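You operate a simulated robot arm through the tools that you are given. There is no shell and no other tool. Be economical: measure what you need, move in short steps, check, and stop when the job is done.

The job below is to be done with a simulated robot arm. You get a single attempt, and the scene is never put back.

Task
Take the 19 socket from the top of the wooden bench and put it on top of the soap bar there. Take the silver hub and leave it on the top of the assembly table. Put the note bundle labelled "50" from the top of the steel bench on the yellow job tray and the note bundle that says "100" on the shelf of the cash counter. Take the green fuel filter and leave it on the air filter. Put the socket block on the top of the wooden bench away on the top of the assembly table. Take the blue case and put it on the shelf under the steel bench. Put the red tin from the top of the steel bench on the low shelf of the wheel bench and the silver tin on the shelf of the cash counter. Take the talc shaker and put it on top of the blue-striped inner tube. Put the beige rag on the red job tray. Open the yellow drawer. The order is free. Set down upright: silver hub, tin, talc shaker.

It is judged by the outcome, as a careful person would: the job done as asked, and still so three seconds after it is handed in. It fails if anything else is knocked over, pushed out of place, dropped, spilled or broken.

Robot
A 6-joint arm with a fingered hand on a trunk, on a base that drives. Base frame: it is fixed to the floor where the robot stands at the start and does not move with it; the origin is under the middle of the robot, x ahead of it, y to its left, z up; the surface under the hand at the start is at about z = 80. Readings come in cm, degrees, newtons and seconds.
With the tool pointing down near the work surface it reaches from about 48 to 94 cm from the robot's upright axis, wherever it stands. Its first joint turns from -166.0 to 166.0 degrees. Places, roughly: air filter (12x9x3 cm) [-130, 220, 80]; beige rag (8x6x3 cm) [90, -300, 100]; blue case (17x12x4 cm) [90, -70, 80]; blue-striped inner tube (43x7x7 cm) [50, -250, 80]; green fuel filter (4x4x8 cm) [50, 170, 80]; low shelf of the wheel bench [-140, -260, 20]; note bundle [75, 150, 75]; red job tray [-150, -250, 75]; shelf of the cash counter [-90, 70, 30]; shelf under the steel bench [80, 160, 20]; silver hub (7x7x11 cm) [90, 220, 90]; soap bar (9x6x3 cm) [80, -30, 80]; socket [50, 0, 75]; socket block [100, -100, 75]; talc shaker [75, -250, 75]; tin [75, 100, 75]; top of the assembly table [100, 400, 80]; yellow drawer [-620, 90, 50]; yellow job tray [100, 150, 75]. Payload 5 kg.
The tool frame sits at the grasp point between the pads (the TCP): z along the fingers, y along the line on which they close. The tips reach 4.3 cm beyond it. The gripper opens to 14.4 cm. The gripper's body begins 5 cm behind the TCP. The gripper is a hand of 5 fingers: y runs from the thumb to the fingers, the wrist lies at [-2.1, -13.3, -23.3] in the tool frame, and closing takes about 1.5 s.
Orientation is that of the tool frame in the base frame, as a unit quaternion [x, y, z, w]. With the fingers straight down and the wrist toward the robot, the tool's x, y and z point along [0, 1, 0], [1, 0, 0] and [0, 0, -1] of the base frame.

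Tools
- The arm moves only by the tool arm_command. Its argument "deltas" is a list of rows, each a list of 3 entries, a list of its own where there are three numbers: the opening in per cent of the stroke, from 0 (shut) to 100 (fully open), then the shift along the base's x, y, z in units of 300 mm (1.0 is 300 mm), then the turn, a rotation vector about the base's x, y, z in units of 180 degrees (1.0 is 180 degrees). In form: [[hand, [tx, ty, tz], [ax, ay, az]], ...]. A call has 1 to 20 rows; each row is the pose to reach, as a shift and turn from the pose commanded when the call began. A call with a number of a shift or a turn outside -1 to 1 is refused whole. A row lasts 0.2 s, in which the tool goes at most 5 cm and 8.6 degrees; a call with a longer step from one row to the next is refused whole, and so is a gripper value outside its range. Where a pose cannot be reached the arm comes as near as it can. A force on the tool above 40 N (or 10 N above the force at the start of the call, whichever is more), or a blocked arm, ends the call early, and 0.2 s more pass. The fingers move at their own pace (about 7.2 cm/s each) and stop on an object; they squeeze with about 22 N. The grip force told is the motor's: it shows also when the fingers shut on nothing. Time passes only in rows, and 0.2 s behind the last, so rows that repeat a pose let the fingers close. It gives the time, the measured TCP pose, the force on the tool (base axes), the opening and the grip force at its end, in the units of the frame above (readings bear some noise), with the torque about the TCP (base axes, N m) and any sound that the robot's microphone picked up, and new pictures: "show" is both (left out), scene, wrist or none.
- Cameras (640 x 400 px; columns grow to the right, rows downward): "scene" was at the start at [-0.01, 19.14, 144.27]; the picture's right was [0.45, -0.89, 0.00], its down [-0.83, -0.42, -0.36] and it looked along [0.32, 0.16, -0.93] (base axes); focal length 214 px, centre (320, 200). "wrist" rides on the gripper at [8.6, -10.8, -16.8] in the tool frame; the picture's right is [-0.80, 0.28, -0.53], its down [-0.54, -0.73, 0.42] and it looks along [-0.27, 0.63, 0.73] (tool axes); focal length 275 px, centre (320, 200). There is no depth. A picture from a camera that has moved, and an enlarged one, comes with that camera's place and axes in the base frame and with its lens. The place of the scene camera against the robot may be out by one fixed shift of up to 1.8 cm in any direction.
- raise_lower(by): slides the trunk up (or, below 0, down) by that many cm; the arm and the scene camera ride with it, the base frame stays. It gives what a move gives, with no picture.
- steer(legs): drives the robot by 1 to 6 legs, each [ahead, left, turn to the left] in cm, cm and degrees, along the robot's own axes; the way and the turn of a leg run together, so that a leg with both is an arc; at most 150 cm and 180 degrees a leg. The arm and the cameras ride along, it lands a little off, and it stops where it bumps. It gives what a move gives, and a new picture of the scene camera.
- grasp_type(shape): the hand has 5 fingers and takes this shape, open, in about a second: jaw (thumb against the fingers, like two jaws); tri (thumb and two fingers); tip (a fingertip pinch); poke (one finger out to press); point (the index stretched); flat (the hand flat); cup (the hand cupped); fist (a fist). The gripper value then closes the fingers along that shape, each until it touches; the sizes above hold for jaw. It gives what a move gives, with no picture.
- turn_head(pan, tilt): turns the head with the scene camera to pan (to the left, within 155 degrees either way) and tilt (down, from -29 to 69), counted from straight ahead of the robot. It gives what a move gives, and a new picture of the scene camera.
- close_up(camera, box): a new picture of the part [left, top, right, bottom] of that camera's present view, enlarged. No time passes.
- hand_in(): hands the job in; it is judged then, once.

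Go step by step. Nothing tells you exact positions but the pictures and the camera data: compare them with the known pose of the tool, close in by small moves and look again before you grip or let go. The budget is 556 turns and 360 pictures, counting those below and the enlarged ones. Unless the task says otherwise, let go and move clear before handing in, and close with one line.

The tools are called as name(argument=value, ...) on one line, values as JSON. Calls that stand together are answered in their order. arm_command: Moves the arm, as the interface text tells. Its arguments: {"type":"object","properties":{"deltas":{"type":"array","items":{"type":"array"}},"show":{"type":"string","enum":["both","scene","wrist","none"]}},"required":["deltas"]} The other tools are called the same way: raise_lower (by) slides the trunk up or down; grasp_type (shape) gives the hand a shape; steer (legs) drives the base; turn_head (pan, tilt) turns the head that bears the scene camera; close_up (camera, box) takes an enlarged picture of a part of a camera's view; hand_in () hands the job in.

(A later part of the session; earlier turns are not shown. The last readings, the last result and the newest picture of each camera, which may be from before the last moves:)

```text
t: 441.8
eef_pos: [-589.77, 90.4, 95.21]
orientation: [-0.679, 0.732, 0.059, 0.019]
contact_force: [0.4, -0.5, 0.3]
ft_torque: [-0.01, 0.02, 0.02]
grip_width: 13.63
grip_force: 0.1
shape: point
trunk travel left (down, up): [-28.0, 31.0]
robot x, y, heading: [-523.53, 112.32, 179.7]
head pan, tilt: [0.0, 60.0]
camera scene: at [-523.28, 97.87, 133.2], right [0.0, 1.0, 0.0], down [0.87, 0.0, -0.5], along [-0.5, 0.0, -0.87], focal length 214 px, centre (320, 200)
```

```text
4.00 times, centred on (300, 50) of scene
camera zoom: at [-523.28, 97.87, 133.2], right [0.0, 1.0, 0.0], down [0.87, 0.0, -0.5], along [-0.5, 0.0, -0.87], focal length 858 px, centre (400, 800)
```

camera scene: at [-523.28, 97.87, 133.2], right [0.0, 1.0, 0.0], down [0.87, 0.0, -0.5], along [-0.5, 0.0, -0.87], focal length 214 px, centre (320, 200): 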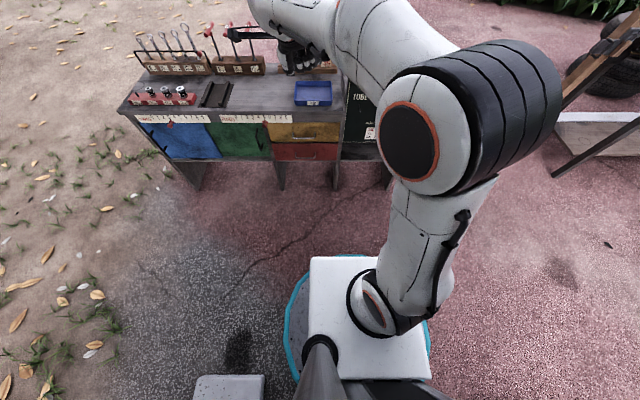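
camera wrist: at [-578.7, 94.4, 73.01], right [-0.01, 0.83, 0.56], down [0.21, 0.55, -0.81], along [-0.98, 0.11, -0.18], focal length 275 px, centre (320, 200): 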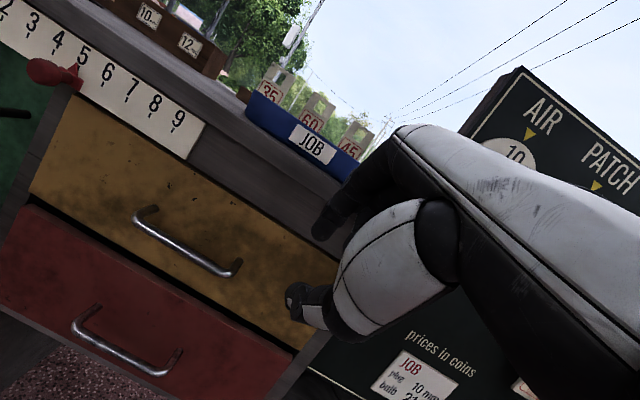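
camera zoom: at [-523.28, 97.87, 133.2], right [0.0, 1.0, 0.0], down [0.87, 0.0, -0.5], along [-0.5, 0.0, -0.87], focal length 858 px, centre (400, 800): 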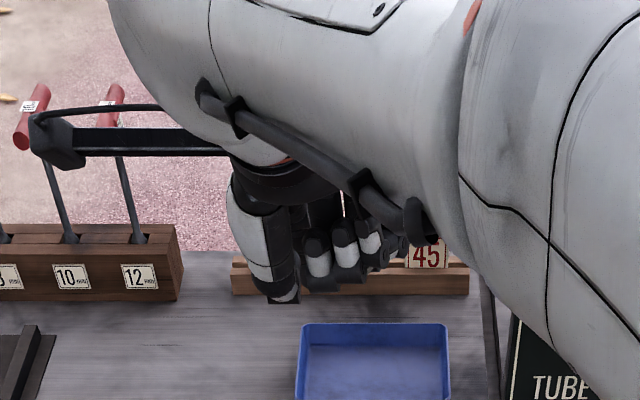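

I use the "tip" shape fully open instead: its index finger (7.2 cm ahead of the TCP) can go down behind the bar. First level and position above.

grasp_type(shape="tip")

arm_command(deltas=[[100, [0, 0, -0.05], [-0.015, -0.008, 0.01]], [100, [0, -0.01, -0.15], [-0.0351, -0.018, 0.0239]], [100, [0, -0.02, -0.28], [-0.0351, -0.018, 0.0239]], [100, [0, -0.03, -0.4], [-0.0351, -0.018, 0.0239]], [100, [0, -0.03, -0.5], [-0.0351, -0.018, 0.0239]], [100, [0, -0.03, -0.5], [-0.0351, -0.018, 0.0239]]], show="both")

```text
t: 442.7
eef_pos: [-589.77, 90.31, 95.29]
orientation: [-0.68, 0.731, 0.059, 0.02]
contact_force: [0.2, -0.5, -0.1]
ft_torque: [-0.01, -0.04, -0.04]
grip_width: 14.38
grip_force: 0.2
shape: tip
trunk travel left (down, up): [-28.0, 31.0]
robot x, y, heading: [-523.53, 112.34, 179.9]
head pan, tilt: [0.0, 60.0]
```

```text
t: 444.1
eef_pos: [-589.84, 89.29, 80.17]
orientation: [0.708, -0.707, 0.001, -0.001]
contact_force: [-1.1, 1.5, -0.3]
ft_torque: [0.01, 0.0, -0.01]
grip_width: 14.39
grip_force: 0.1
shape: tip
out of reach, approached as far as the arm can: row 1, 2, 3
trunk travel left (down, up): [-28.0, 31.0]
robot x, y, heading: [-523.46, 112.64, 179.8]
head pan, tilt: [0.0, 60.0]
camera scene: at [-523.3, 97.87, 133.21], right [0.0, 1.0, 0.0], down [0.87, 0.0, -0.5], along [-0.5, 0.0, -0.87], focal length 214 px, centre (320, 200)
camera wrist: at [-578.99, 80.68, 97.02], right [-0.29, 0.8, 0.53], down [0.73, 0.54, -0.42], along [-0.63, 0.27, -0.73], focal length 275 px, centre (320, 200)
```

scene: 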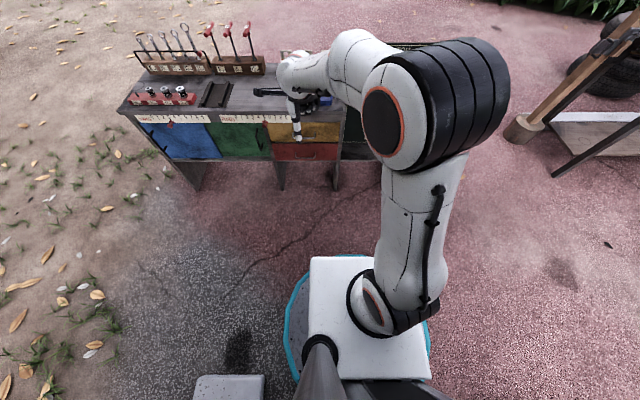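
wrist: 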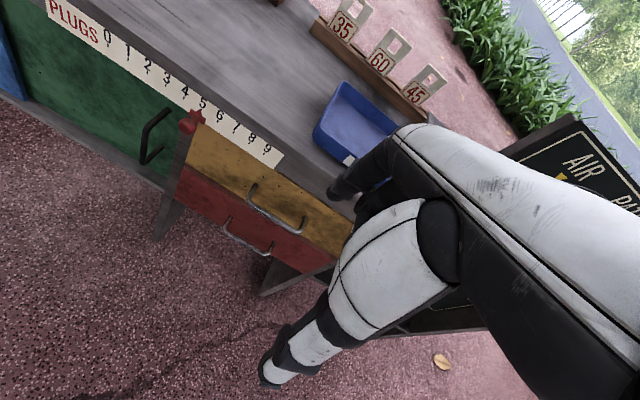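

The bar is at about (-606.3, 89, 55.6), the drawer face at ≈ -609.5. I move so the index is over the gap, and check.

arm_command(deltas=[[100, [-0.12, 0, -0.05], [0, 0, 0]], [100, [-0.24, -0.005, -0.12], [0, 0, 0]], [100, [-0.355, -0.01, -0.22], [0, 0, 0]], [100, [-0.355, -0.01, -0.34], [0, 0, 0]], [100, [-0.355, -0.01, -0.34], [0, 0, 0]]], show="wrist")

close_up(camera="wrist", box=[200, 100, 400, 260])

```text
t: 445.0
eef_pos: [-600.89, 88.99, 73.73]
orientation: [0.708, -0.706, -0.005, 0.012]
contact_force: [3.2, 1.2, 7.6]
ft_torque: [0.01, 0.51, -0.03]
grip_width: 14.31
grip_force: 0.0
shape: tip
trunk travel left (down, up): [-28.0, 31.0]
robot x, y, heading: [-523.53, 112.57, 180.1]
head pan, tilt: [0.0, 60.0]
stopped in row 4: the force on the tool passed its limit at 55 N (the readings are from after the stop); the commanded pose is now the measured one
camera wrist: at [-589.67, 80.35, 90.44], right [-0.27, 0.8, 0.53], down [0.71, 0.54, -0.45], along [-0.64, 0.26, -0.72], focal length 275 px, centre (320, 200)
```

wrist: 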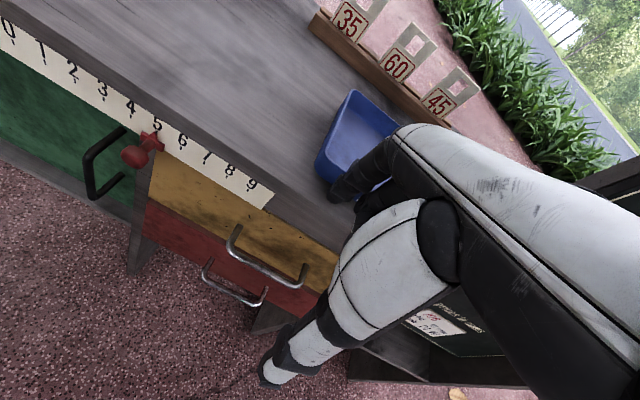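

```text
2.50 times, centred on (300, 180) of wrist
camera zoom: at [-589.67, 80.35, 90.44], right [-0.27, 0.8, 0.53], down [0.71, 0.54, -0.45], along [-0.64, 0.26, -0.72], focal length 688 px, centre (370, 250)
```

zoom: 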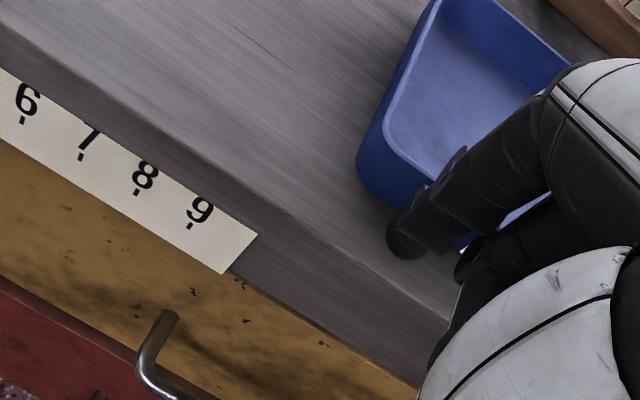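

The index touched the cabinet's top, whose front edge is nearer than I thought (x ≈ -607, z ≈ 69.4). The bar is then about (-603.5, 88.5, 58.5). I lift, shift back 3.3 cm and come down in front of the face.

arm_command(deltas=[[100, [0, 0, 0.1], [0, 0.008, 0]], [100, [0.06, 0, 0.15], [0, 0.008, 0]], [100, [0.11, -0.01, 0.15], [0, 0.008, 0]], [100, [0.11, -0.01, 0.02], [0, 0.008, 0]], [100, [0.11, -0.01, -0.1], [0, 0.008, 0]], [100, [0.11, -0.01, -0.17], [0, 0.008, 0]], [100, [0.11, -0.01, -0.17], [0, 0.008, 0]]], show="none")

close_up(camera="wrist", box=[200, 120, 400, 280])

```text
t: 446.6
eef_pos: [-597.48, 88.63, 68.4]
orientation: [0.708, -0.705, -0.012, 0.019]
contact_force: [0.4, 0.4, -0.8]
ft_torque: [0.0, 0.03, -0.01]
grip_width: 14.4
grip_force: 0.1
shape: tip
trunk travel left (down, up): [-28.0, 31.0]
robot x, y, heading: [-523.59, 112.44, 180.1]
head pan, tilt: [0.0, 60.0]
```

```text
2.50 times, centred on (300, 200) of wrist
camera zoom: at [-585.86, 80.08, 84.93], right [-0.26, 0.8, 0.54], down [0.7, 0.54, -0.46], along [-0.66, 0.26, -0.71], focal length 688 px, centre (370, 200)
```

zoom: 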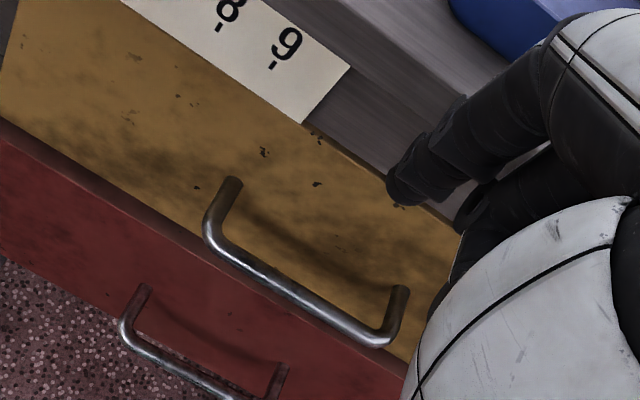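

arm_command(deltas=[[100, [0.01, 0, -0.07], [0, -0.008, 0]], [100, [0.01, 0, -0.14], [0, -0.012, 0]], [100, [0.01, 0, -0.17], [0, -0.012, 0]], [100, [0.01, 0, -0.17], [0, -0.012, 0]]], show="none")

close_up(camera="wrist", box=[200, 120, 400, 280])

```text
t: 447.6
eef_pos: [-597.52, 88.52, 63.14]
orientation: [0.708, -0.706, 0.002, 0.006]
contact_force: [0.0, -0.4, 0.3]
ft_torque: [-0.03, -0.07, 0.02]
grip_width: 14.37
grip_force: 0.1
shape: tip
trunk travel left (down, up): [-28.0, 31.0]
robot x, y, heading: [-523.85, 112.42, 180.0]
head pan, tilt: [0.0, 60.0]
```

```text
2.50 times, centred on (300, 200) of wrist
camera zoom: at [-586.42, 80.02, 80.17], right [-0.28, 0.8, 0.53], down [0.72, 0.54, -0.43], along [-0.63, 0.26, -0.73], focal length 688 px, centre (370, 200)
```

zoom: 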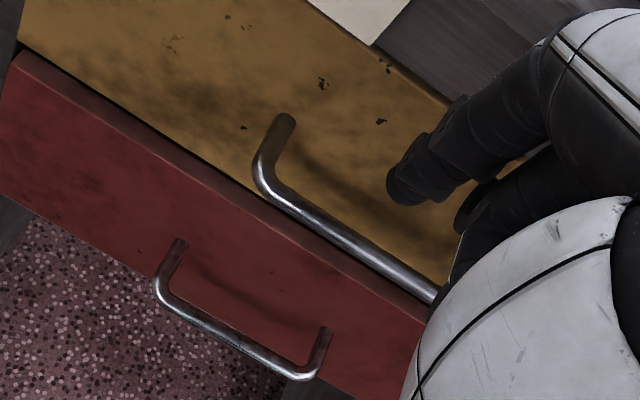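

The finger is right above the bar (bar at ≈ (-605.8, 88.7, 55)); the table top overhangs it. I pitch the hand 8° and move 2.2 cm in so the finger is behind the bar, then go down.

arm_command(deltas=[[100, [-0.03, 0, 0], [0, 0.02, 0]], [100, [-0.073, 0, -0.02], [0, 0.042, 0]], [100, [-0.073, 0, -0.02], [0, 0.042, 0]]], show="none")

close_up(camera="wrist", box=[200, 120, 400, 280])

```text
t: 448.4
eef_pos: [-599.55, 88.58, 62.46]
orientation: [0.707, -0.704, -0.045, 0.05]
contact_force: [6.3, 0.1, -1.7]
ft_torque: [-0.01, -0.36, 0.0]
grip_width: 13.79
grip_force: 0.1
shape: tip
trunk travel left (down, up): [-28.0, 31.0]
robot x, y, heading: [-523.92, 112.24, 180.0]
head pan, tilt: [0.0, 60.0]
```

```text
2.50 times, centred on (300, 200) of wrist
camera zoom: at [-586.41, 80.11, 77.81], right [-0.21, 0.8, 0.56], down [0.66, 0.54, -0.52], along [-0.72, 0.26, -0.64], focal length 688 px, centre (370, 200)
```

zoom: 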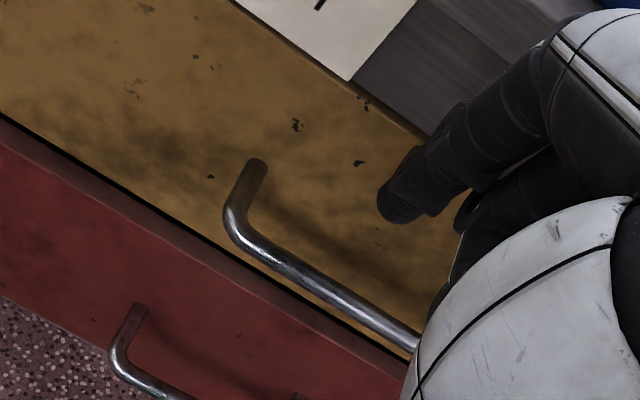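

The fingertip just touches the face. I back off 0.5 cm and descend behind the bar.

arm_command(deltas=[[100, [0.017, 0, -0.02], [0, 0, 0]], [100, [0.017, 0, -0.06], [0, 0, 0]], [100, [0.017, 0, -0.1], [0, 0, 0]], [100, [0.017, 0, -0.14], [0, 0, 0]]], show="none")

close_up(camera="wrist", box=[200, 120, 400, 280])

```text
t: 449.4
eef_pos: [-599.04, 88.48, 58.32]
orientation: [0.706, -0.704, -0.046, 0.051]
contact_force: [3.9, -0.1, 0.2]
ft_torque: [-0.02, -0.09, 0.01]
grip_width: 13.75
grip_force: 0.1
shape: tip
trunk travel left (down, up): [-28.0, 31.0]
robot x, y, heading: [-523.74, 112.59, 179.9]
head pan, tilt: [0.0, 60.0]
```

```text
2.50 times, centred on (300, 200) of wrist
camera zoom: at [-585.93, 79.97, 73.68], right [-0.21, 0.8, 0.56], down [0.66, 0.54, -0.52], along [-0.72, 0.26, -0.64], focal length 688 px, centre (370, 200)
```

zoom: 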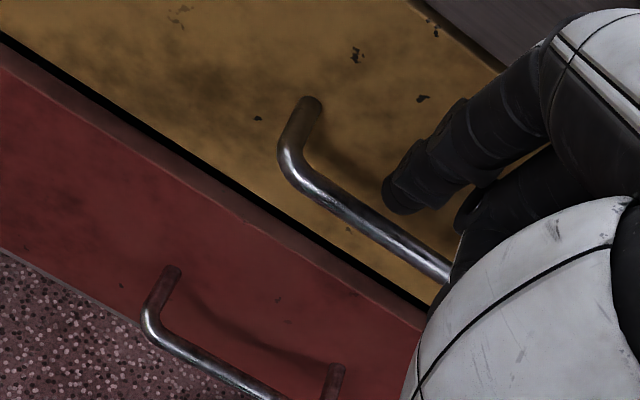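

arm_command(deltas=[[100, [0.01, 0, -0.04], [0, 0, 0]], [100, [0.01, 0, -0.08], [0, 0, 0]], [100, [0.01, 0, -0.1], [0, 0, 0]], [100, [0.01, 0, -0.1], [0, 0, 0]]], show="none")

close_up(camera="wrist", box=[200, 120, 400, 280])

```text
t: 450.4
eef_pos: [-598.79, 88.7, 55.42]
orientation: [0.707, -0.704, -0.046, 0.055]
contact_force: [2.5, -0.7, 15.9]
ft_torque: [-0.1, 0.81, 0.04]
grip_width: 14.4
grip_force: 0.2
shape: tip
trunk travel left (down, up): [-28.0, 31.0]
robot x, y, heading: [-523.84, 112.47, 180.2]
head pan, tilt: [0.0, 60.0]
```

```text
2.50 times, centred on (300, 200) of wrist
camera zoom: at [-585.59, 80.14, 70.85], right [-0.21, 0.8, 0.56], down [0.66, 0.54, -0.53], along [-0.73, 0.26, -0.64], focal length 688 px, centre (370, 200)
```

zoom: 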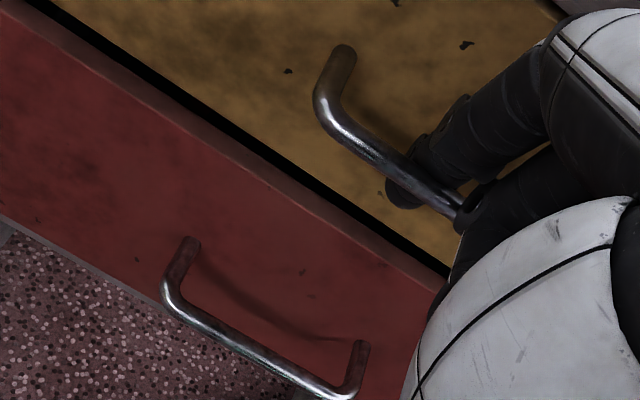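

The finger is hooked behind the bar. I pull gently with the arm.

arm_command(deltas=[[100, [0.03, 0, 0.008], [0, 0, 0]], [100, [0.08, 0, 0.008], [0, 0, 0]], [100, [0.14, 0, 0.008], [0, 0, 0]], [100, [0.2, 0, 0.008], [0, 0, 0]], [100, [0.26, 0, 0.008], [0, 0, 0]], [100, [0.26, 0, 0.008], [0, 0, 0]]], show="wrist")

```text
t: 451.8
eef_pos: [-590.84, 88.8, 55.81]
orientation: [0.706, -0.705, -0.045, 0.051]
contact_force: [0.6, 1.4, 1.5]
ft_torque: [0.0, -0.06, -0.14]
grip_width: 14.28
grip_force: 0.1
shape: tip
trunk travel left (down, up): [-28.0, 31.0]
robot x, y, heading: [-523.6, 112.29, 180.1]
head pan, tilt: [0.0, 60.0]
camera wrist: at [-577.75, 80.07, 71.12], right [-0.21, 0.8, 0.56], down [0.66, 0.54, -0.52], along [-0.72, 0.26, -0.64], focal length 275 px, centre (320, 200)
```

wrist: 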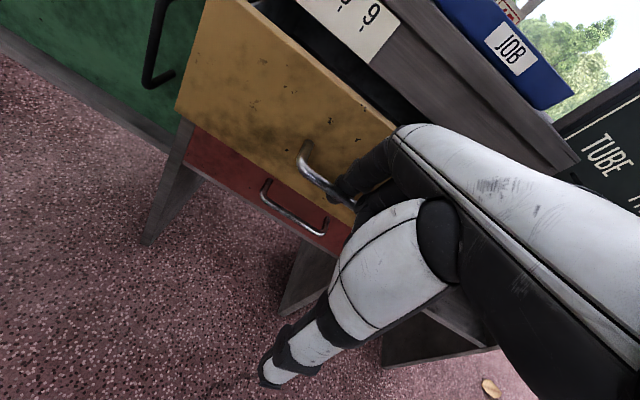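

The drawer opens smoothly. I pull further.

arm_command(deltas=[[100, [0.07, 0, 0], [0, 0, 0]], [100, [0.14, 0, 0], [0, 0, 0]], [100, [0.21, 0, 0], [0, 0, 0]], [100, [0.28, 0, 0], [0, 0, 0]], [100, [0.35, 0, 0], [0, 0, 0]], [100, [0.4, 0, 0], [0, 0, 0]], [100, [0.4, 0, 0], [0, 0, 0]]], show="wrist")

```text
t: 453.4
eef_pos: [-578.99, 88.5, 55.67]
orientation: [0.707, -0.704, -0.045, 0.053]
contact_force: [-1.3, 3.7, 8.5]
ft_torque: [-0.05, 0.32, -0.2]
grip_width: 14.38
grip_force: 0.0
shape: tip
trunk travel left (down, up): [-28.0, 31.0]
robot x, y, heading: [-523.99, 112.4, 180.2]
head pan, tilt: [0.0, 60.0]
camera wrist: at [-565.85, 79.98, 71.01], right [-0.21, 0.8, 0.56], down [0.66, 0.54, -0.52], along [-0.72, 0.26, -0.64], focal length 275 px, centre (320, 200)
```

wrist: 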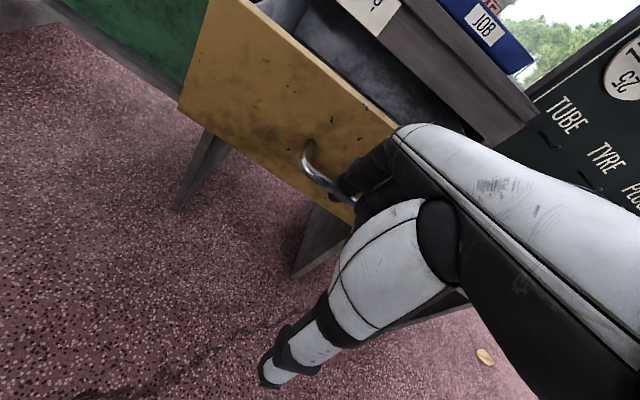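

arm_command(deltas=[[100, [0.06, 0, 0], [0, 0, 0]], [100, [0.12, 0, 0], [0, 0, 0]], [100, [0.16, 0, 0], [0, 0, 0]]], show="scene")

```text
t: 454.2
eef_pos: [-574.08, 88.39, 55.69]
orientation: [0.707, -0.704, -0.045, 0.052]
contact_force: [-0.1, 2.3, 10.1]
ft_torque: [-0.04, 0.39, -0.21]
grip_width: 14.39
grip_force: 0.1
shape: tip
trunk travel left (down, up): [-28.0, 31.0]
robot x, y, heading: [-523.6, 112.65, 179.9]
head pan, tilt: [0.0, 60.0]
camera scene: at [-523.25, 97.91, 133.21], right [0.0, 1.0, 0.0], down [0.87, 0.0, -0.5], along [-0.5, 0.0, -0.87], focal length 214 px, centre (320, 200)
```

scene: 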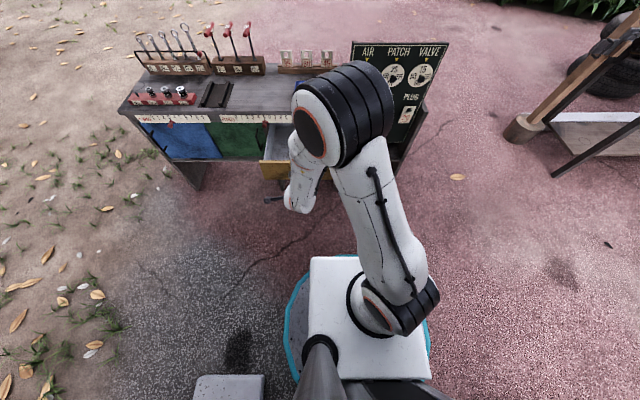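

The drawer is about 25 cm open. I unhook by raising the trunk straight up.

raise_lower(by=28)

turn_head(pan=20, tilt=60)

```text
t: 457.0
eef_pos: [-574.03, 88.49, 83.72]
orientation: [0.707, -0.704, -0.046, 0.052]
contact_force: [0.4, 0.0, -0.1]
ft_torque: [0.01, 0.01, 0.0]
grip_width: 14.39
grip_force: 0.1
shape: tip
trunk travel left (down, up): [-56.0, 3.0]
robot x, y, heading: [-523.91, 112.56, 180.2]
head pan, tilt: [0.0, 60.0]
```

```text
t: 457.9
eef_pos: [-574.17, 88.45, 83.71]
orientation: [0.707, -0.704, -0.045, 0.051]
contact_force: [0.3, 0.4, -0.2]
ft_torque: [0.0, -0.02, -0.01]
grip_width: 14.37
grip_force: 0.0
shape: tip
trunk travel left (down, up): [-56.0, 3.0]
robot x, y, heading: [-523.65, 112.22, 179.8]
head pan, tilt: [20.0, 60.0]
camera scene: at [-522.89, 95.59, 161.21], right [-0.34, 0.94, 0.0], down [0.81, 0.3, -0.5], along [-0.47, -0.17, -0.87], focal length 214 px, centre (320, 200)
```

scene: 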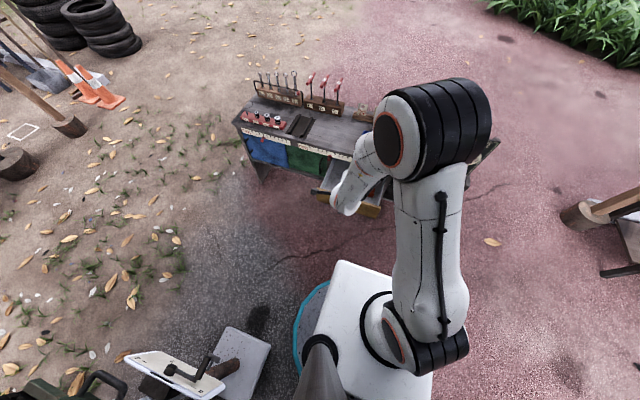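

Drawer stays open. I raise and level the arm, then leave the way I came.

arm_command(deltas=[[60, [0, 0, 0.15], [0, -0.015, 0]], [60, [0, 0.1, 0.25], [0, -0.0306, 0]], [60, [-0.05, 0.2, 0.35], [0, -0.0306, 0]], [60, [-0.08, 0.3, 0.45], [0, -0.0306, 0]], [60, [-0.1, 0.4, 0.55], [0, -0.0306, 0]], [60, [-0.12, 0.5, 0.65], [0, -0.0306, 0]], [60, [-0.12, 0.6, 0.75], [0, -0.0306, 0]], [60, [-0.12, 0.7, 0.8], [0, -0.0306, 0]]], show="none")

```text
t: 459.7
eef_pos: [-579.37, 108.16, 107.01]
orientation: [-0.695, 0.717, 0.05, -0.033]
contact_force: [0.1, 0.0, -0.1]
ft_torque: [-0.02, 0.03, 0.0]
grip_width: 8.65
grip_force: 0.1
shape: tip
out of reach, approached as far as the arm can: row 7, 8
trunk travel left (down, up): [-56.0, 3.0]
robot x, y, heading: [-523.75, 112.23, 180.0]
head pan, tilt: [20.0, 60.0]
```

steer(legs=[[24, 0, 0], [0, -133, 0], [-48, -6, 0]])

```text
t: 470.3
eef_pos: [-557.24, 250.82, 107.08]
orientation: [-0.701, 0.71, 0.049, -0.034]
contact_force: [0.4, -0.6, 0.0]
ft_torque: [-0.03, 0.02, 0.02]
grip_width: 8.65
grip_force: 0.0
shape: tip
trunk travel left (down, up): [-56.0, 3.0]
robot x, y, heading: [-501.39, 256.07, -179.1]
head pan, tilt: [20.0, 60.0]
camera scene: at [-500.52, 239.25, 161.21], right [-0.36, 0.93, 0.0], down [0.81, 0.31, -0.5], along [-0.47, -0.18, -0.87], focal length 214 px, centre (320, 200)
```

scene: 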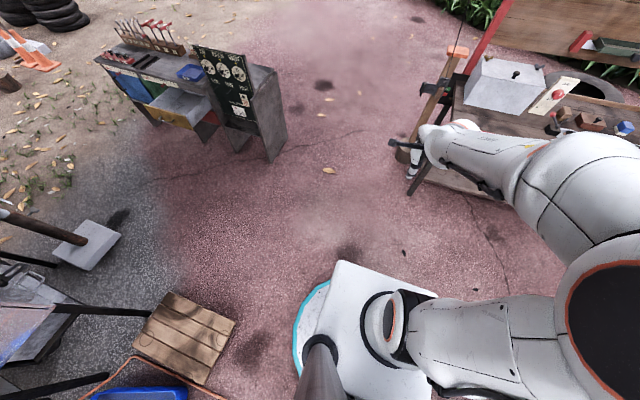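

steer(legs=[[-100, -6, -0.9], [-72, -22, 0], [-110, -18, 0], [-105, 0, 0]])

```text
t: 489.5
eef_pos: [-169.55, 300.49, 107.09]
orientation: [-0.693, 0.718, 0.05, -0.034]
contact_force: [-0.1, -1.1, -0.2]
ft_torque: [-0.01, 0.02, 0.01]
grip_width: 8.64
grip_force: 0.1
shape: tip
trunk travel left (down, up): [-56.0, 3.0]
robot x, y, heading: [-113.84, 304.53, 179.5]
head pan, tilt: [20.0, 60.0]
camera scene: at [-113.02, 287.68, 161.21], right [-0.34, 0.94, 0.0], down [0.82, 0.29, -0.5], along [-0.47, -0.17, -0.87], focal length 214 px, centre (320, 200)
```

scene: 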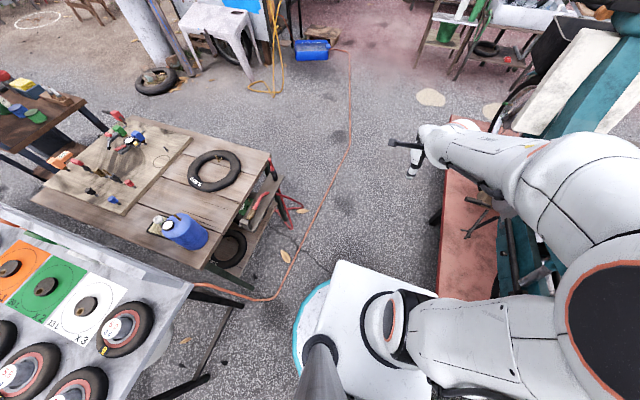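

steer(legs=[[-105, 38, 0], [0, 0, -90], [0, 0, -90], [0, -85, 0.5], [0, -80, 0]])

turn_head(pan=0, tilt=55)

```text
t: 510.8
eef_pos: [55.32, 109.02, 107.18]
orientation: [0.697, 0.714, 0.035, 0.05]
contact_force: [-0.3, -0.4, 0.6]
ft_torque: [0.02, 0.02, 0.03]
grip_width: 8.66
grip_force: 0.1
shape: tip
trunk travel left (down, up): [-56.0, 3.0]
robot x, y, heading: [-0.06, 101.42, 3.1]
head pan, tilt: [20.0, 60.0]
camera scene: at [0.22, 120.44, 161.21], right [0.39, -0.92, 0.0], down [-0.8, -0.34, -0.5], along [0.46, 0.2, -0.87], focal length 214 px, centre (320, 200)
```

scene: 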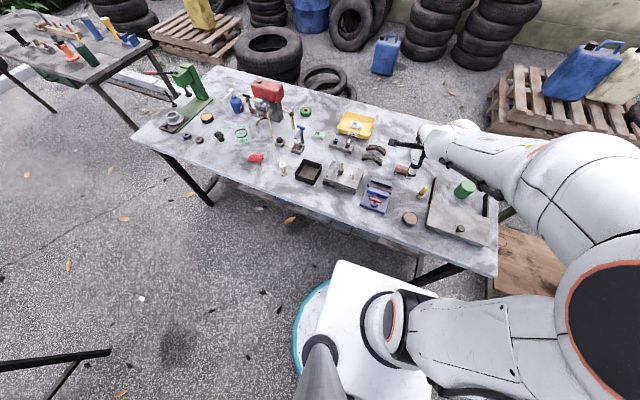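

```text
t: 511.7
eef_pos: [55.34, 109.04, 107.04]
orientation: [0.697, 0.715, 0.035, 0.049]
contact_force: [0.4, 0.3, 0.1]
ft_torque: [0.03, -0.03, 0.02]
grip_width: 8.63
grip_force: 0.1
shape: tip
trunk travel left (down, up): [-56.0, 3.0]
robot x, y, heading: [-0.14, 101.35, 3.1]
head pan, tilt: [0.0, 55.0]
camera scene: at [1.29, 118.24, 161.81], right [0.05, -1.0, 0.0], down [-0.82, -0.04, -0.57], along [0.57, 0.03, -0.82], focal length 214 px, centre (320, 200)
```

scene: 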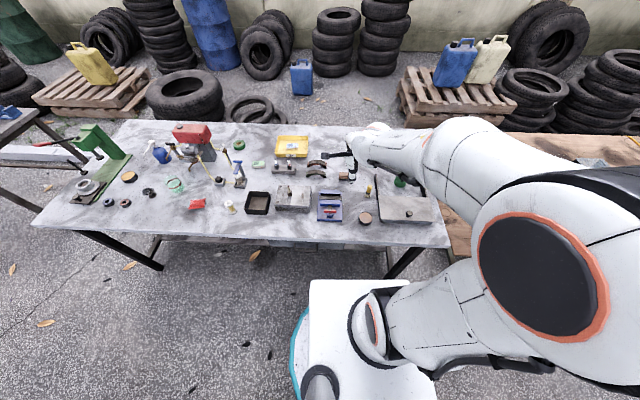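

arm_command(deltas=[[70, [0.05, -0.03, 0.12], [0.0063, 0.0378, -0.0081]], [70, [0.15, -0.07, 0.22], [0.0063, 0.0378, -0.0081]], [70, [0.28, -0.1, 0.3], [0.0063, 0.0378, -0.0081]], [70, [0.42, -0.13, 0.33], [0.0063, 0.0378, -0.0081]], [70, [0.57, -0.15, 0.33], [0.0063, 0.0378, -0.0081]], [70, [0.7, -0.15, 0.33], [0.0063, 0.0378, -0.0081]], [70, [0.7, -0.15, 0.33], [0.0063, 0.0378, -0.0081]]], show="none")

raise_lower(by=-10)

grasp_type(shape="jaw")

steer(legs=[[10, 0, -3]])

close_up(camera="wrist", box=[0, 0, 640, 400])

```text
t: 513.3
eef_pos: [73.04, 108.79, 111.57]
orientation: [0.725, 0.687, 0.0, 0.052]
contact_force: [-0.7, -0.2, -0.2]
ft_torque: [0.02, 0.03, -0.01]
grip_width: 10.08
grip_force: 0.1
shape: tip
out of reach, approached as far as the arm can: row 1, 2, 3, 4, 5, 6, 7
trunk travel left (down, up): [-56.0, 3.0]
robot x, y, heading: [-0.11, 101.68, 3.1]
head pan, tilt: [0.0, 55.0]
```

```text
t: 514.6
eef_pos: [72.96, 108.9, 101.44]
orientation: [0.724, 0.687, 0.0, 0.051]
contact_force: [-1.1, -0.1, 0.2]
ft_torque: [0.0, -0.01, 0.01]
grip_width: 10.06
grip_force: 0.0
shape: tip
trunk travel left (down, up): [-46.0, 13.0]
robot x, y, heading: [-0.37, 101.8, 2.9]
head pan, tilt: [0.0, 55.0]
```

```text
t: 515.5
eef_pos: [72.93, 108.87, 101.41]
orientation: [0.725, 0.687, 0.0, 0.051]
contact_force: [-0.1, 0.3, 0.1]
ft_torque: [0.02, -0.01, 0.0]
grip_width: 14.38
grip_force: 0.0
shape: jaw
trunk travel left (down, up): [-46.0, 13.0]
robot x, y, heading: [-0.3, 101.79, 3.1]
head pan, tilt: [0.0, 55.0]
```

```text
t: 516.6
eef_pos: [83.02, 105.42, 101.42]
orientation: [0.742, 0.668, -0.001, 0.052]
contact_force: [0.7, 0.4, -0.3]
ft_torque: [0.03, -0.02, 0.03]
grip_width: 14.41
grip_force: 0.0
shape: jaw
trunk travel left (down, up): [-46.0, 13.0]
robot x, y, heading: [9.81, 101.67, 0.5]
head pan, tilt: [0.0, 55.0]
camera scene: at [11.97, 118.47, 151.81], right [0.0, -1.0, 0.0], down [-0.82, 0.0, -0.57], along [0.57, 0.0, -0.82], focal length 214 px, centre (320, 200)
```

scene: 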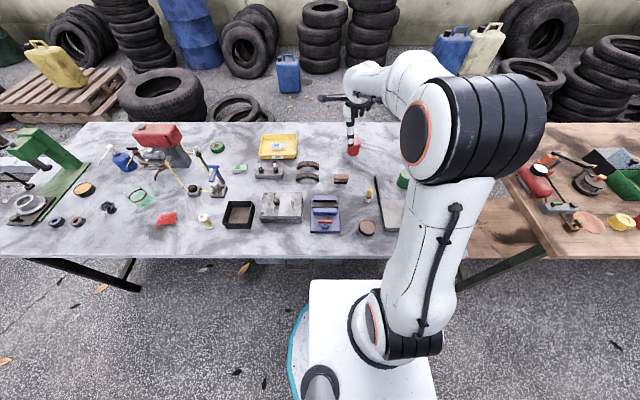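

```text
1.00 times, centred on (320, 200) of wrist (not enlarged: the box is as wide or as high as the picture)
camera zoom: at [72.2, 116.24, 116.81], right [0.16, -0.78, 0.61], down [-0.75, -0.5, -0.44], along [0.64, -0.39, -0.66], focal length 275 px, centre (320, 200)
```

zoom: 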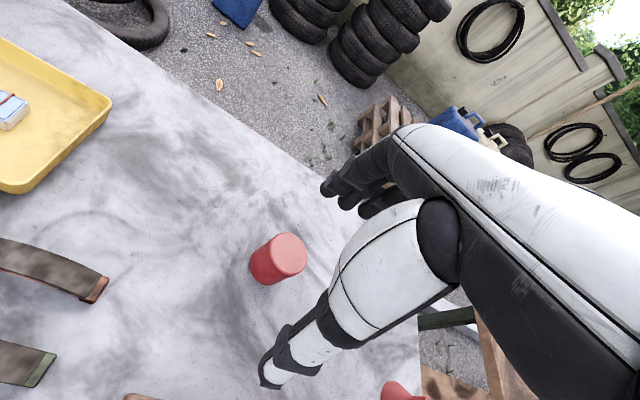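

arm_command(deltas=[[100, [0.07, -0.05, 0], [0.012, 0.012, 0.017]], [100, [0.14, -0.1, -0.02], [0.0239, 0.023, 0.0333]], [100, [0.207, -0.137, -0.1], [0.0239, 0.023, 0.0333]], [100, [0.207, -0.137, -0.22], [0.0239, 0.023, 0.0333]], [100, [0.207, -0.137, -0.22], [0.0239, 0.023, 0.0333]]], show="wrist")

```text
t: 517.8
eef_pos: [88.6, 102.13, 96.23]
orientation: [0.725, 0.682, 0.033, 0.095]
contact_force: [-0.2, -0.1, -0.2]
ft_torque: [0.06, -0.07, 0.02]
grip_width: 14.37
grip_force: 0.0
shape: jaw
out of reach, approached as far as the arm can: row 1, 2, 3, 4, 5
trunk travel left (down, up): [-46.0, 13.0]
robot x, y, heading: [9.77, 101.64, 0.3]
head pan, tilt: [0.0, 55.0]
camera wrist: at [75.72, 112.72, 110.0], right [0.13, -0.76, 0.64], down [-0.67, -0.54, -0.5], along [0.73, -0.37, -0.58], focal length 275 px, centre (320, 200)
```

wrist: 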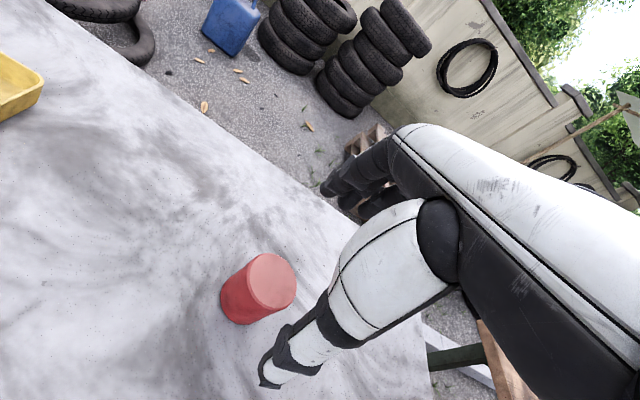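

The wrist seems held at a joint limit. I pull back and up while levelling to free it.

arm_command(deltas=[[100, [-0.1, 0.02, 0.1], [0, 0.02, 0]], [100, [-0.2, 0.04, 0.2], [0, 0.04, 0]], [100, [-0.32, 0.05, 0.3], [0, 0.06, 0]], [100, [-0.45, 0.05, 0.38], [0, 0.06, 0]], [100, [-0.6, 0.05, 0.4], [0, 0.06, 0]], [100, [-0.75, 0.05, 0.4], [0, 0.06, 0]], [100, [-0.75, 0.05, 0.4], [0, 0.06, 0]]], show="scene")

```text
t: 519.4
eef_pos: [65.96, 108.83, 98.22]
orientation: [0.726, 0.684, -0.065, 0.006]
contact_force: [-0.2, 0.5, 0.9]
ft_torque: [0.01, 0.01, 0.02]
grip_width: 14.39
grip_force: 0.1
shape: jaw
out of reach, approached as far as the arm can: row 1, 2, 3, 4, 5, 6, 7
trunk travel left (down, up): [-46.0, 13.0]
robot x, y, heading: [9.65, 101.72, 0.3]
head pan, tilt: [0.0, 55.0]
camera scene: at [11.88, 118.47, 151.81], right [0.0, -1.0, 0.0], down [-0.82, 0.0, -0.57], along [0.57, 0.0, -0.82], focal length 214 px, centre (320, 200)
```

scene: 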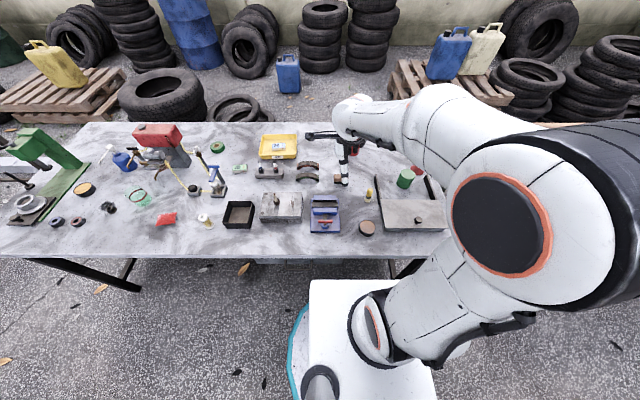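

The arm seems to be in a flipped wrist branch. I test whether a yaw turn frees it.

arm_command(deltas=[[100, [-0.02, 0, 0.05], [0, 0, 0.04]], [100, [-0.04, 0, 0.1], [0, 0, 0.08]], [100, [-0.06, 0, 0.15], [0, 0, 0.12]], [100, [-0.06, 0, 0.2], [0, 0, 0.16]], [100, [-0.06, 0, 0.25], [0, 0, 0.2]], [100, [-0.06, 0, 0.3], [0, 0, 0.22]]], show="none")

arm_command(deltas=[[100, [0, 0, 0], [0, 0, -0.04]], [100, [0, 0, 0], [0, 0, -0.08]], [100, [0, 0, 0], [0, 0, -0.12]], [100, [0, 0, 0], [0, 0, -0.16]], [100, [0, 0, 0], [0, 0, -0.2]], [100, [0, 0, 0], [0, 0, -0.24]], [100, [0, 0, 0], [0, 0, -0.28]], [100, [0, 0, 0], [0, 0, -0.32]], [100, [0, 0, 0], [0, 0, -0.36]], [100, [0, 0, 0], [0, 0, -0.4]], [100, [0, 0, 0], [0, 0, -0.44]]], show="none")

```text
t: 520.8
eef_pos: [62.32, 116.61, 95.52]
orientation: [0.498, 0.858, -0.074, 0.105]
contact_force: [-0.7, 0.2, 1.3]
ft_torque: [-0.07, -0.01, 0.0]
grip_width: 14.41
grip_force: 0.1
shape: jaw
out of reach, approached as far as the arm can: row 1, 2, 3, 4, 5, 6
trunk travel left (down, up): [-46.0, 13.0]
robot x, y, heading: [9.83, 102.07, -0.1]
head pan, tilt: [0.0, 55.0]
```

```text
t: 523.2
eef_pos: [62.6, 116.37, 95.0]
orientation: [0.931, 0.342, -0.123, 0.034]
contact_force: [0.5, -1.2, -0.1]
ft_torque: [0.04, -0.04, 0.02]
grip_width: 14.4
grip_force: 0.1
shape: jaw
trunk travel left (down, up): [-46.0, 13.0]
robot x, y, heading: [10.3, 102.15, 0.4]
head pan, tilt: [0.0, 55.0]
```

A negative yaw is reachable. I level there and raise, to learn the free range.

arm_command(deltas=[[100, [0, 0, 0.05], [0.02, -0.03, 0]], [100, [0, 0, 0.15], [0.0473, -0.0661, 0]], [100, [0, 0, 0.28], [0.0473, -0.0661, 0]], [100, [0, 0, 0.42], [0.0473, -0.0661, 0]], [100, [0, 0, 0.55], [0.0473, -0.0661, 0]], [100, [0, 0, 0.55], [0.0473, -0.0661, 0]]], show="scene")

```text
t: 524.6
eef_pos: [63.31, 115.12, 109.57]
orientation: [0.937, 0.35, 0.009, 0.009]
contact_force: [0.6, -0.3, -0.1]
ft_torque: [0.0, -0.01, 0.0]
grip_width: 14.41
grip_force: 0.0
shape: jaw
out of reach, approached as far as the arm can: row 5, 6
trunk travel left (down, up): [-46.0, 13.0]
robot x, y, heading: [9.74, 101.78, 0.4]
head pan, tilt: [0.0, 55.0]
camera scene: at [11.93, 118.46, 151.81], right [0.0, -1.0, 0.0], down [-0.82, 0.0, -0.57], along [0.57, 0.0, -0.82], focal length 214 px, centre (320, 200)
```

scene: 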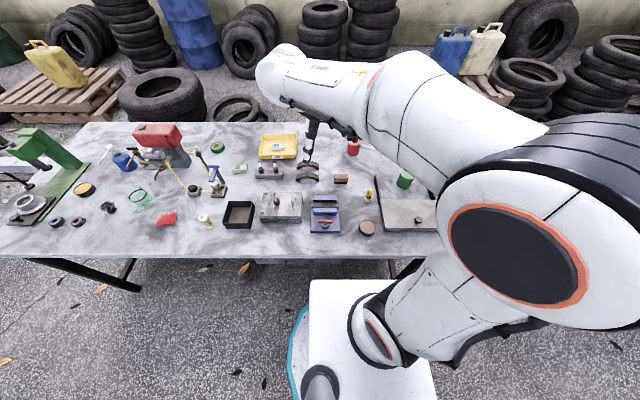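

The wrist has probably flipped at a singularity during the drawer work. I back away and try to unwind it by rotating the hand about the forearm axis in free space.

steer(legs=[[-28, 0, 0]])

arm_command(deltas=[[60, [0.06, -0.07, 0.061], [-0.0372, -0.019, 0.0152]], [60, [0.12, -0.129, 0.132], [-0.0744, -0.038, 0.0304]], [60, [0.177, -0.176, 0.214], [-0.1116, -0.057, 0.0456]], [60, [0.231, -0.211, 0.303], [-0.1488, -0.076, 0.0608]], [60, [0.282, -0.232, 0.399], [-0.186, -0.095, 0.076]], [60, [0.326, -0.24, 0.5], [-0.2232, -0.114, 0.0912]], [60, [0.365, -0.233, 0.603], [-0.2604, -0.133, 0.1064]], [60, [0.397, -0.213, 0.707], [-0.2976, -0.152, 0.1216]], [60, [0.422, -0.18, 0.809], [-0.3348, -0.171, 0.1368]]], show="scene")

```text
t: 526.6
eef_pos: [35.77, 115.29, 109.53]
orientation: [0.937, 0.35, 0.008, 0.008]
contact_force: [-0.2, 0.1, -0.3]
ft_torque: [-0.03, -0.01, -0.02]
grip_width: 14.37
grip_force: 0.0
shape: jaw
trunk travel left (down, up): [-46.0, 13.0]
robot x, y, heading: [-17.86, 102.34, 0.3]
head pan, tilt: [0.0, 55.0]
camera scene: at [-15.51, 118.38, 151.81], right [0.0, -1.0, 0.0], down [-0.82, 0.0, -0.57], along [0.57, 0.0, -0.82], focal length 214 px, centre (320, 200)
```

scene: 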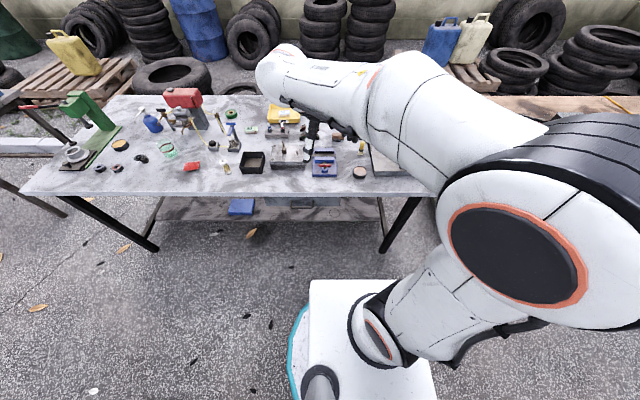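

```text
t: 528.6
eef_pos: [48.56, 110.1, 133.89]
orientation: [0.68, 0.474, 0.072, 0.555]
contact_force: [-0.2, 0.0, -0.2]
ft_torque: [-0.01, 0.01, 0.01]
grip_width: 8.67
grip_force: 0.0
shape: jaw
trunk travel left (down, up): [-46.0, 13.0]
robot x, y, heading: [-17.67, 101.73, 0.4]
head pan, tilt: [0.0, 55.0]
camera scene: at [-15.49, 118.38, 151.81], right [0.0, -1.0, 0.0], down [-0.82, 0.0, -0.57], along [0.57, 0.0, -0.82], focal length 214 px, centre (320, 200)
```

scene: 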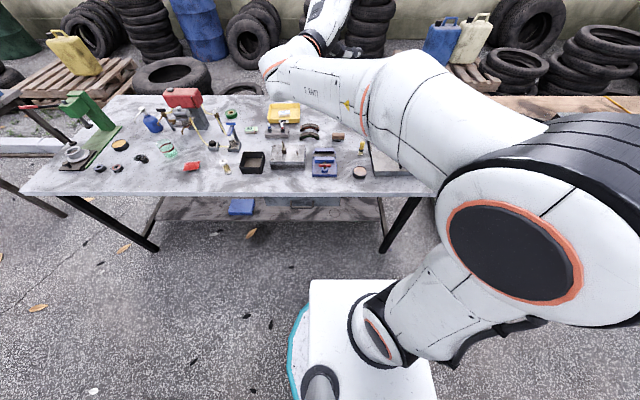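

That works: the wrist rolls about the forearm. I continue until the hand points above the forearm axis.

arm_command(deltas=[[60, [0.017, 0.046, 0.099], [-0.0372, -0.019, 0.0152]], [60, [0.025, 0.105, 0.192], [-0.0744, -0.038, 0.0304]], [60, [0.025, 0.173, 0.278], [-0.1116, -0.057, 0.0456]], [60, [0.017, 0.252, 0.356], [-0.1488, -0.076, 0.0608]], [60, [0, 0.338, 0.422], [-0.186, -0.095, 0.076]], [60, [-0.024, 0.43, 0.478], [-0.2232, -0.114, 0.0912]], [60, [-0.056, 0.527, 0.52], [-0.2604, -0.133, 0.1064]], [60, [-0.095, 0.626, 0.55], [-0.2976, -0.152, 0.1216]], [60, [-0.14, 0.726, 0.563], [-0.3348, -0.171, 0.1368]]], show="scene")

```text
t: 530.6
eef_pos: [44.29, 131.8, 150.85]
orientation: [0.164, 0.415, 0.106, 0.888]
contact_force: [0.5, 0.0, 0.6]
ft_torque: [0.03, -0.03, 0.0]
grip_width: 8.67
grip_force: 0.0
shape: jaw
trunk travel left (down, up): [-46.0, 13.0]
robot x, y, heading: [-17.81, 101.74, 0.2]
head pan, tilt: [0.0, 55.0]
camera scene: at [-15.49, 118.38, 151.81], right [0.0, -1.0, 0.0], down [-0.82, 0.0, -0.57], along [0.57, 0.0, -0.82], focal length 214 px, centre (320, 200)
```

scene: 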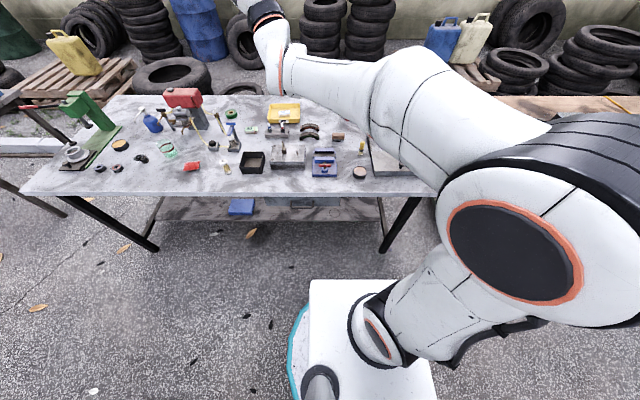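

Now I pitch the hand down through the forearm axis.

arm_command(deltas=[[60, [0.074, 0.03, -0.106], [-0.0177, 0.0438, 0]], [60, [0.134, 0.054, -0.222], [-0.0354, 0.0876, 0]], [60, [0.177, 0.072, -0.347], [-0.0531, 0.1314, 0]], [60, [0.203, 0.082, -0.477], [-0.0708, 0.1752, 0]], [60, [0.21, 0.085, -0.609], [-0.0885, 0.219, 0]], [60, [0.199, 0.081, -0.742], [-0.1062, 0.2628, 0]], [60, [0.17, 0.069, -0.871], [-0.1239, 0.3066, 0]]], show="none")

arm_command(deltas=[[60, [-0.047, -0.019, -0.123], [-0.0177, 0.0438, 0]], [60, [-0.108, -0.044, -0.238], [-0.0354, 0.0876, 0]], [60, [-0.186, -0.075, -0.341], [-0.0531, 0.1314, 0]], [60, [-0.277, -0.112, -0.431], [-0.0708, 0.1752, 0]], [60, [-0.379, -0.154, -0.505], [-0.0885, 0.219, 0]]], show="scene")

```text
t: 532.2
eef_pos: [49.15, 133.69, 124.03]
orientation: [0.026, 0.79, -0.061, 0.61]
contact_force: [1.0, -0.2, -0.4]
ft_torque: [0.0, -0.01, 0.01]
grip_width: 8.67
grip_force: 0.0
shape: jaw
trunk travel left (down, up): [-46.0, 13.0]
robot x, y, heading: [-17.49, 101.49, -0.0]
head pan, tilt: [0.0, 55.0]
```

```text
t: 533.4
eef_pos: [38.03, 129.19, 109.49]
orientation: [-0.077, 0.933, -0.173, 0.306]
contact_force: [0.0, 1.0, 0.7]
ft_torque: [0.01, 0.0, 0.0]
grip_width: 8.67
grip_force: 0.0
shape: jaw
trunk travel left (down, up): [-46.0, 13.0]
robot x, y, heading: [-17.76, 101.93, 0.5]
head pan, tilt: [0.0, 55.0]
camera scene: at [-15.47, 118.39, 151.81], right [0.0, -1.0, 0.0], down [-0.82, 0.0, -0.57], along [0.57, 0.0, -0.82], focal length 214 px, centre (320, 200)
```

scene: 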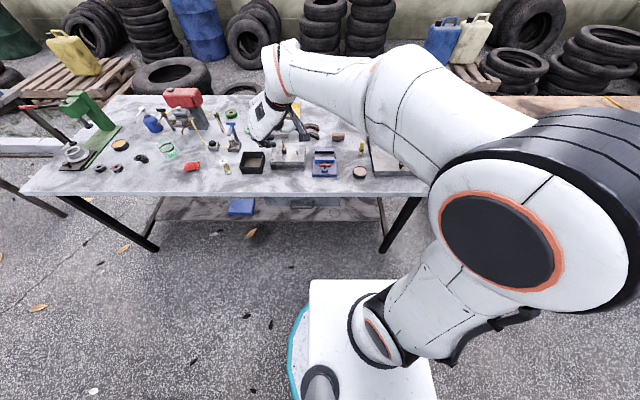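

Now I roll the hand about its own axis back to the normal orientation.

arm_command(deltas=[[60, [0, 0, 0], [0.0192, 0.0053, -0.0405]], [60, [0, 0, 0], [0.0384, 0.0106, -0.081]], [60, [0, 0, 0], [0.0576, 0.0159, -0.1215]], [60, [0, 0, 0], [0.0768, 0.0212, -0.162]], [60, [0, 0, 0], [0.096, 0.0265, -0.2025]], [60, [0, 0, 0], [0.1152, 0.0318, -0.243]], [60, [0, 0, 0], [0.1344, 0.0371, -0.2835]], [60, [0, 0, 0], [0.1536, 0.0424, -0.324]], [60, [0, 0, 0], [0.1728, 0.0477, -0.3645]], [60, [0, 0, 0], [0.192, 0.053, -0.405]], [60, [0, 0, 0], [0.2112, 0.0583, -0.4455]], [60, [0, 0, 0], [0.2304, 0.0636, -0.486]], [60, [0, 0, 0], [0.2494, 0.0691, -0.5257]], [60, [0, 0, 0], [0.2494, 0.0691, -0.5257]]], show="none")

```text
t: 536.4
eef_pos: [38.1, 129.16, 109.42]
orientation: [0.707, 0.707, 0.001, 0.001]
contact_force: [-0.7, -0.2, -0.1]
ft_torque: [-0.01, 0.0, 0.0]
grip_width: 8.67
grip_force: 0.1
shape: jaw
trunk travel left (down, up): [-46.0, 13.0]
robot x, y, heading: [-17.15, 101.97, 0.4]
head pan, tilt: [0.0, 55.0]
```

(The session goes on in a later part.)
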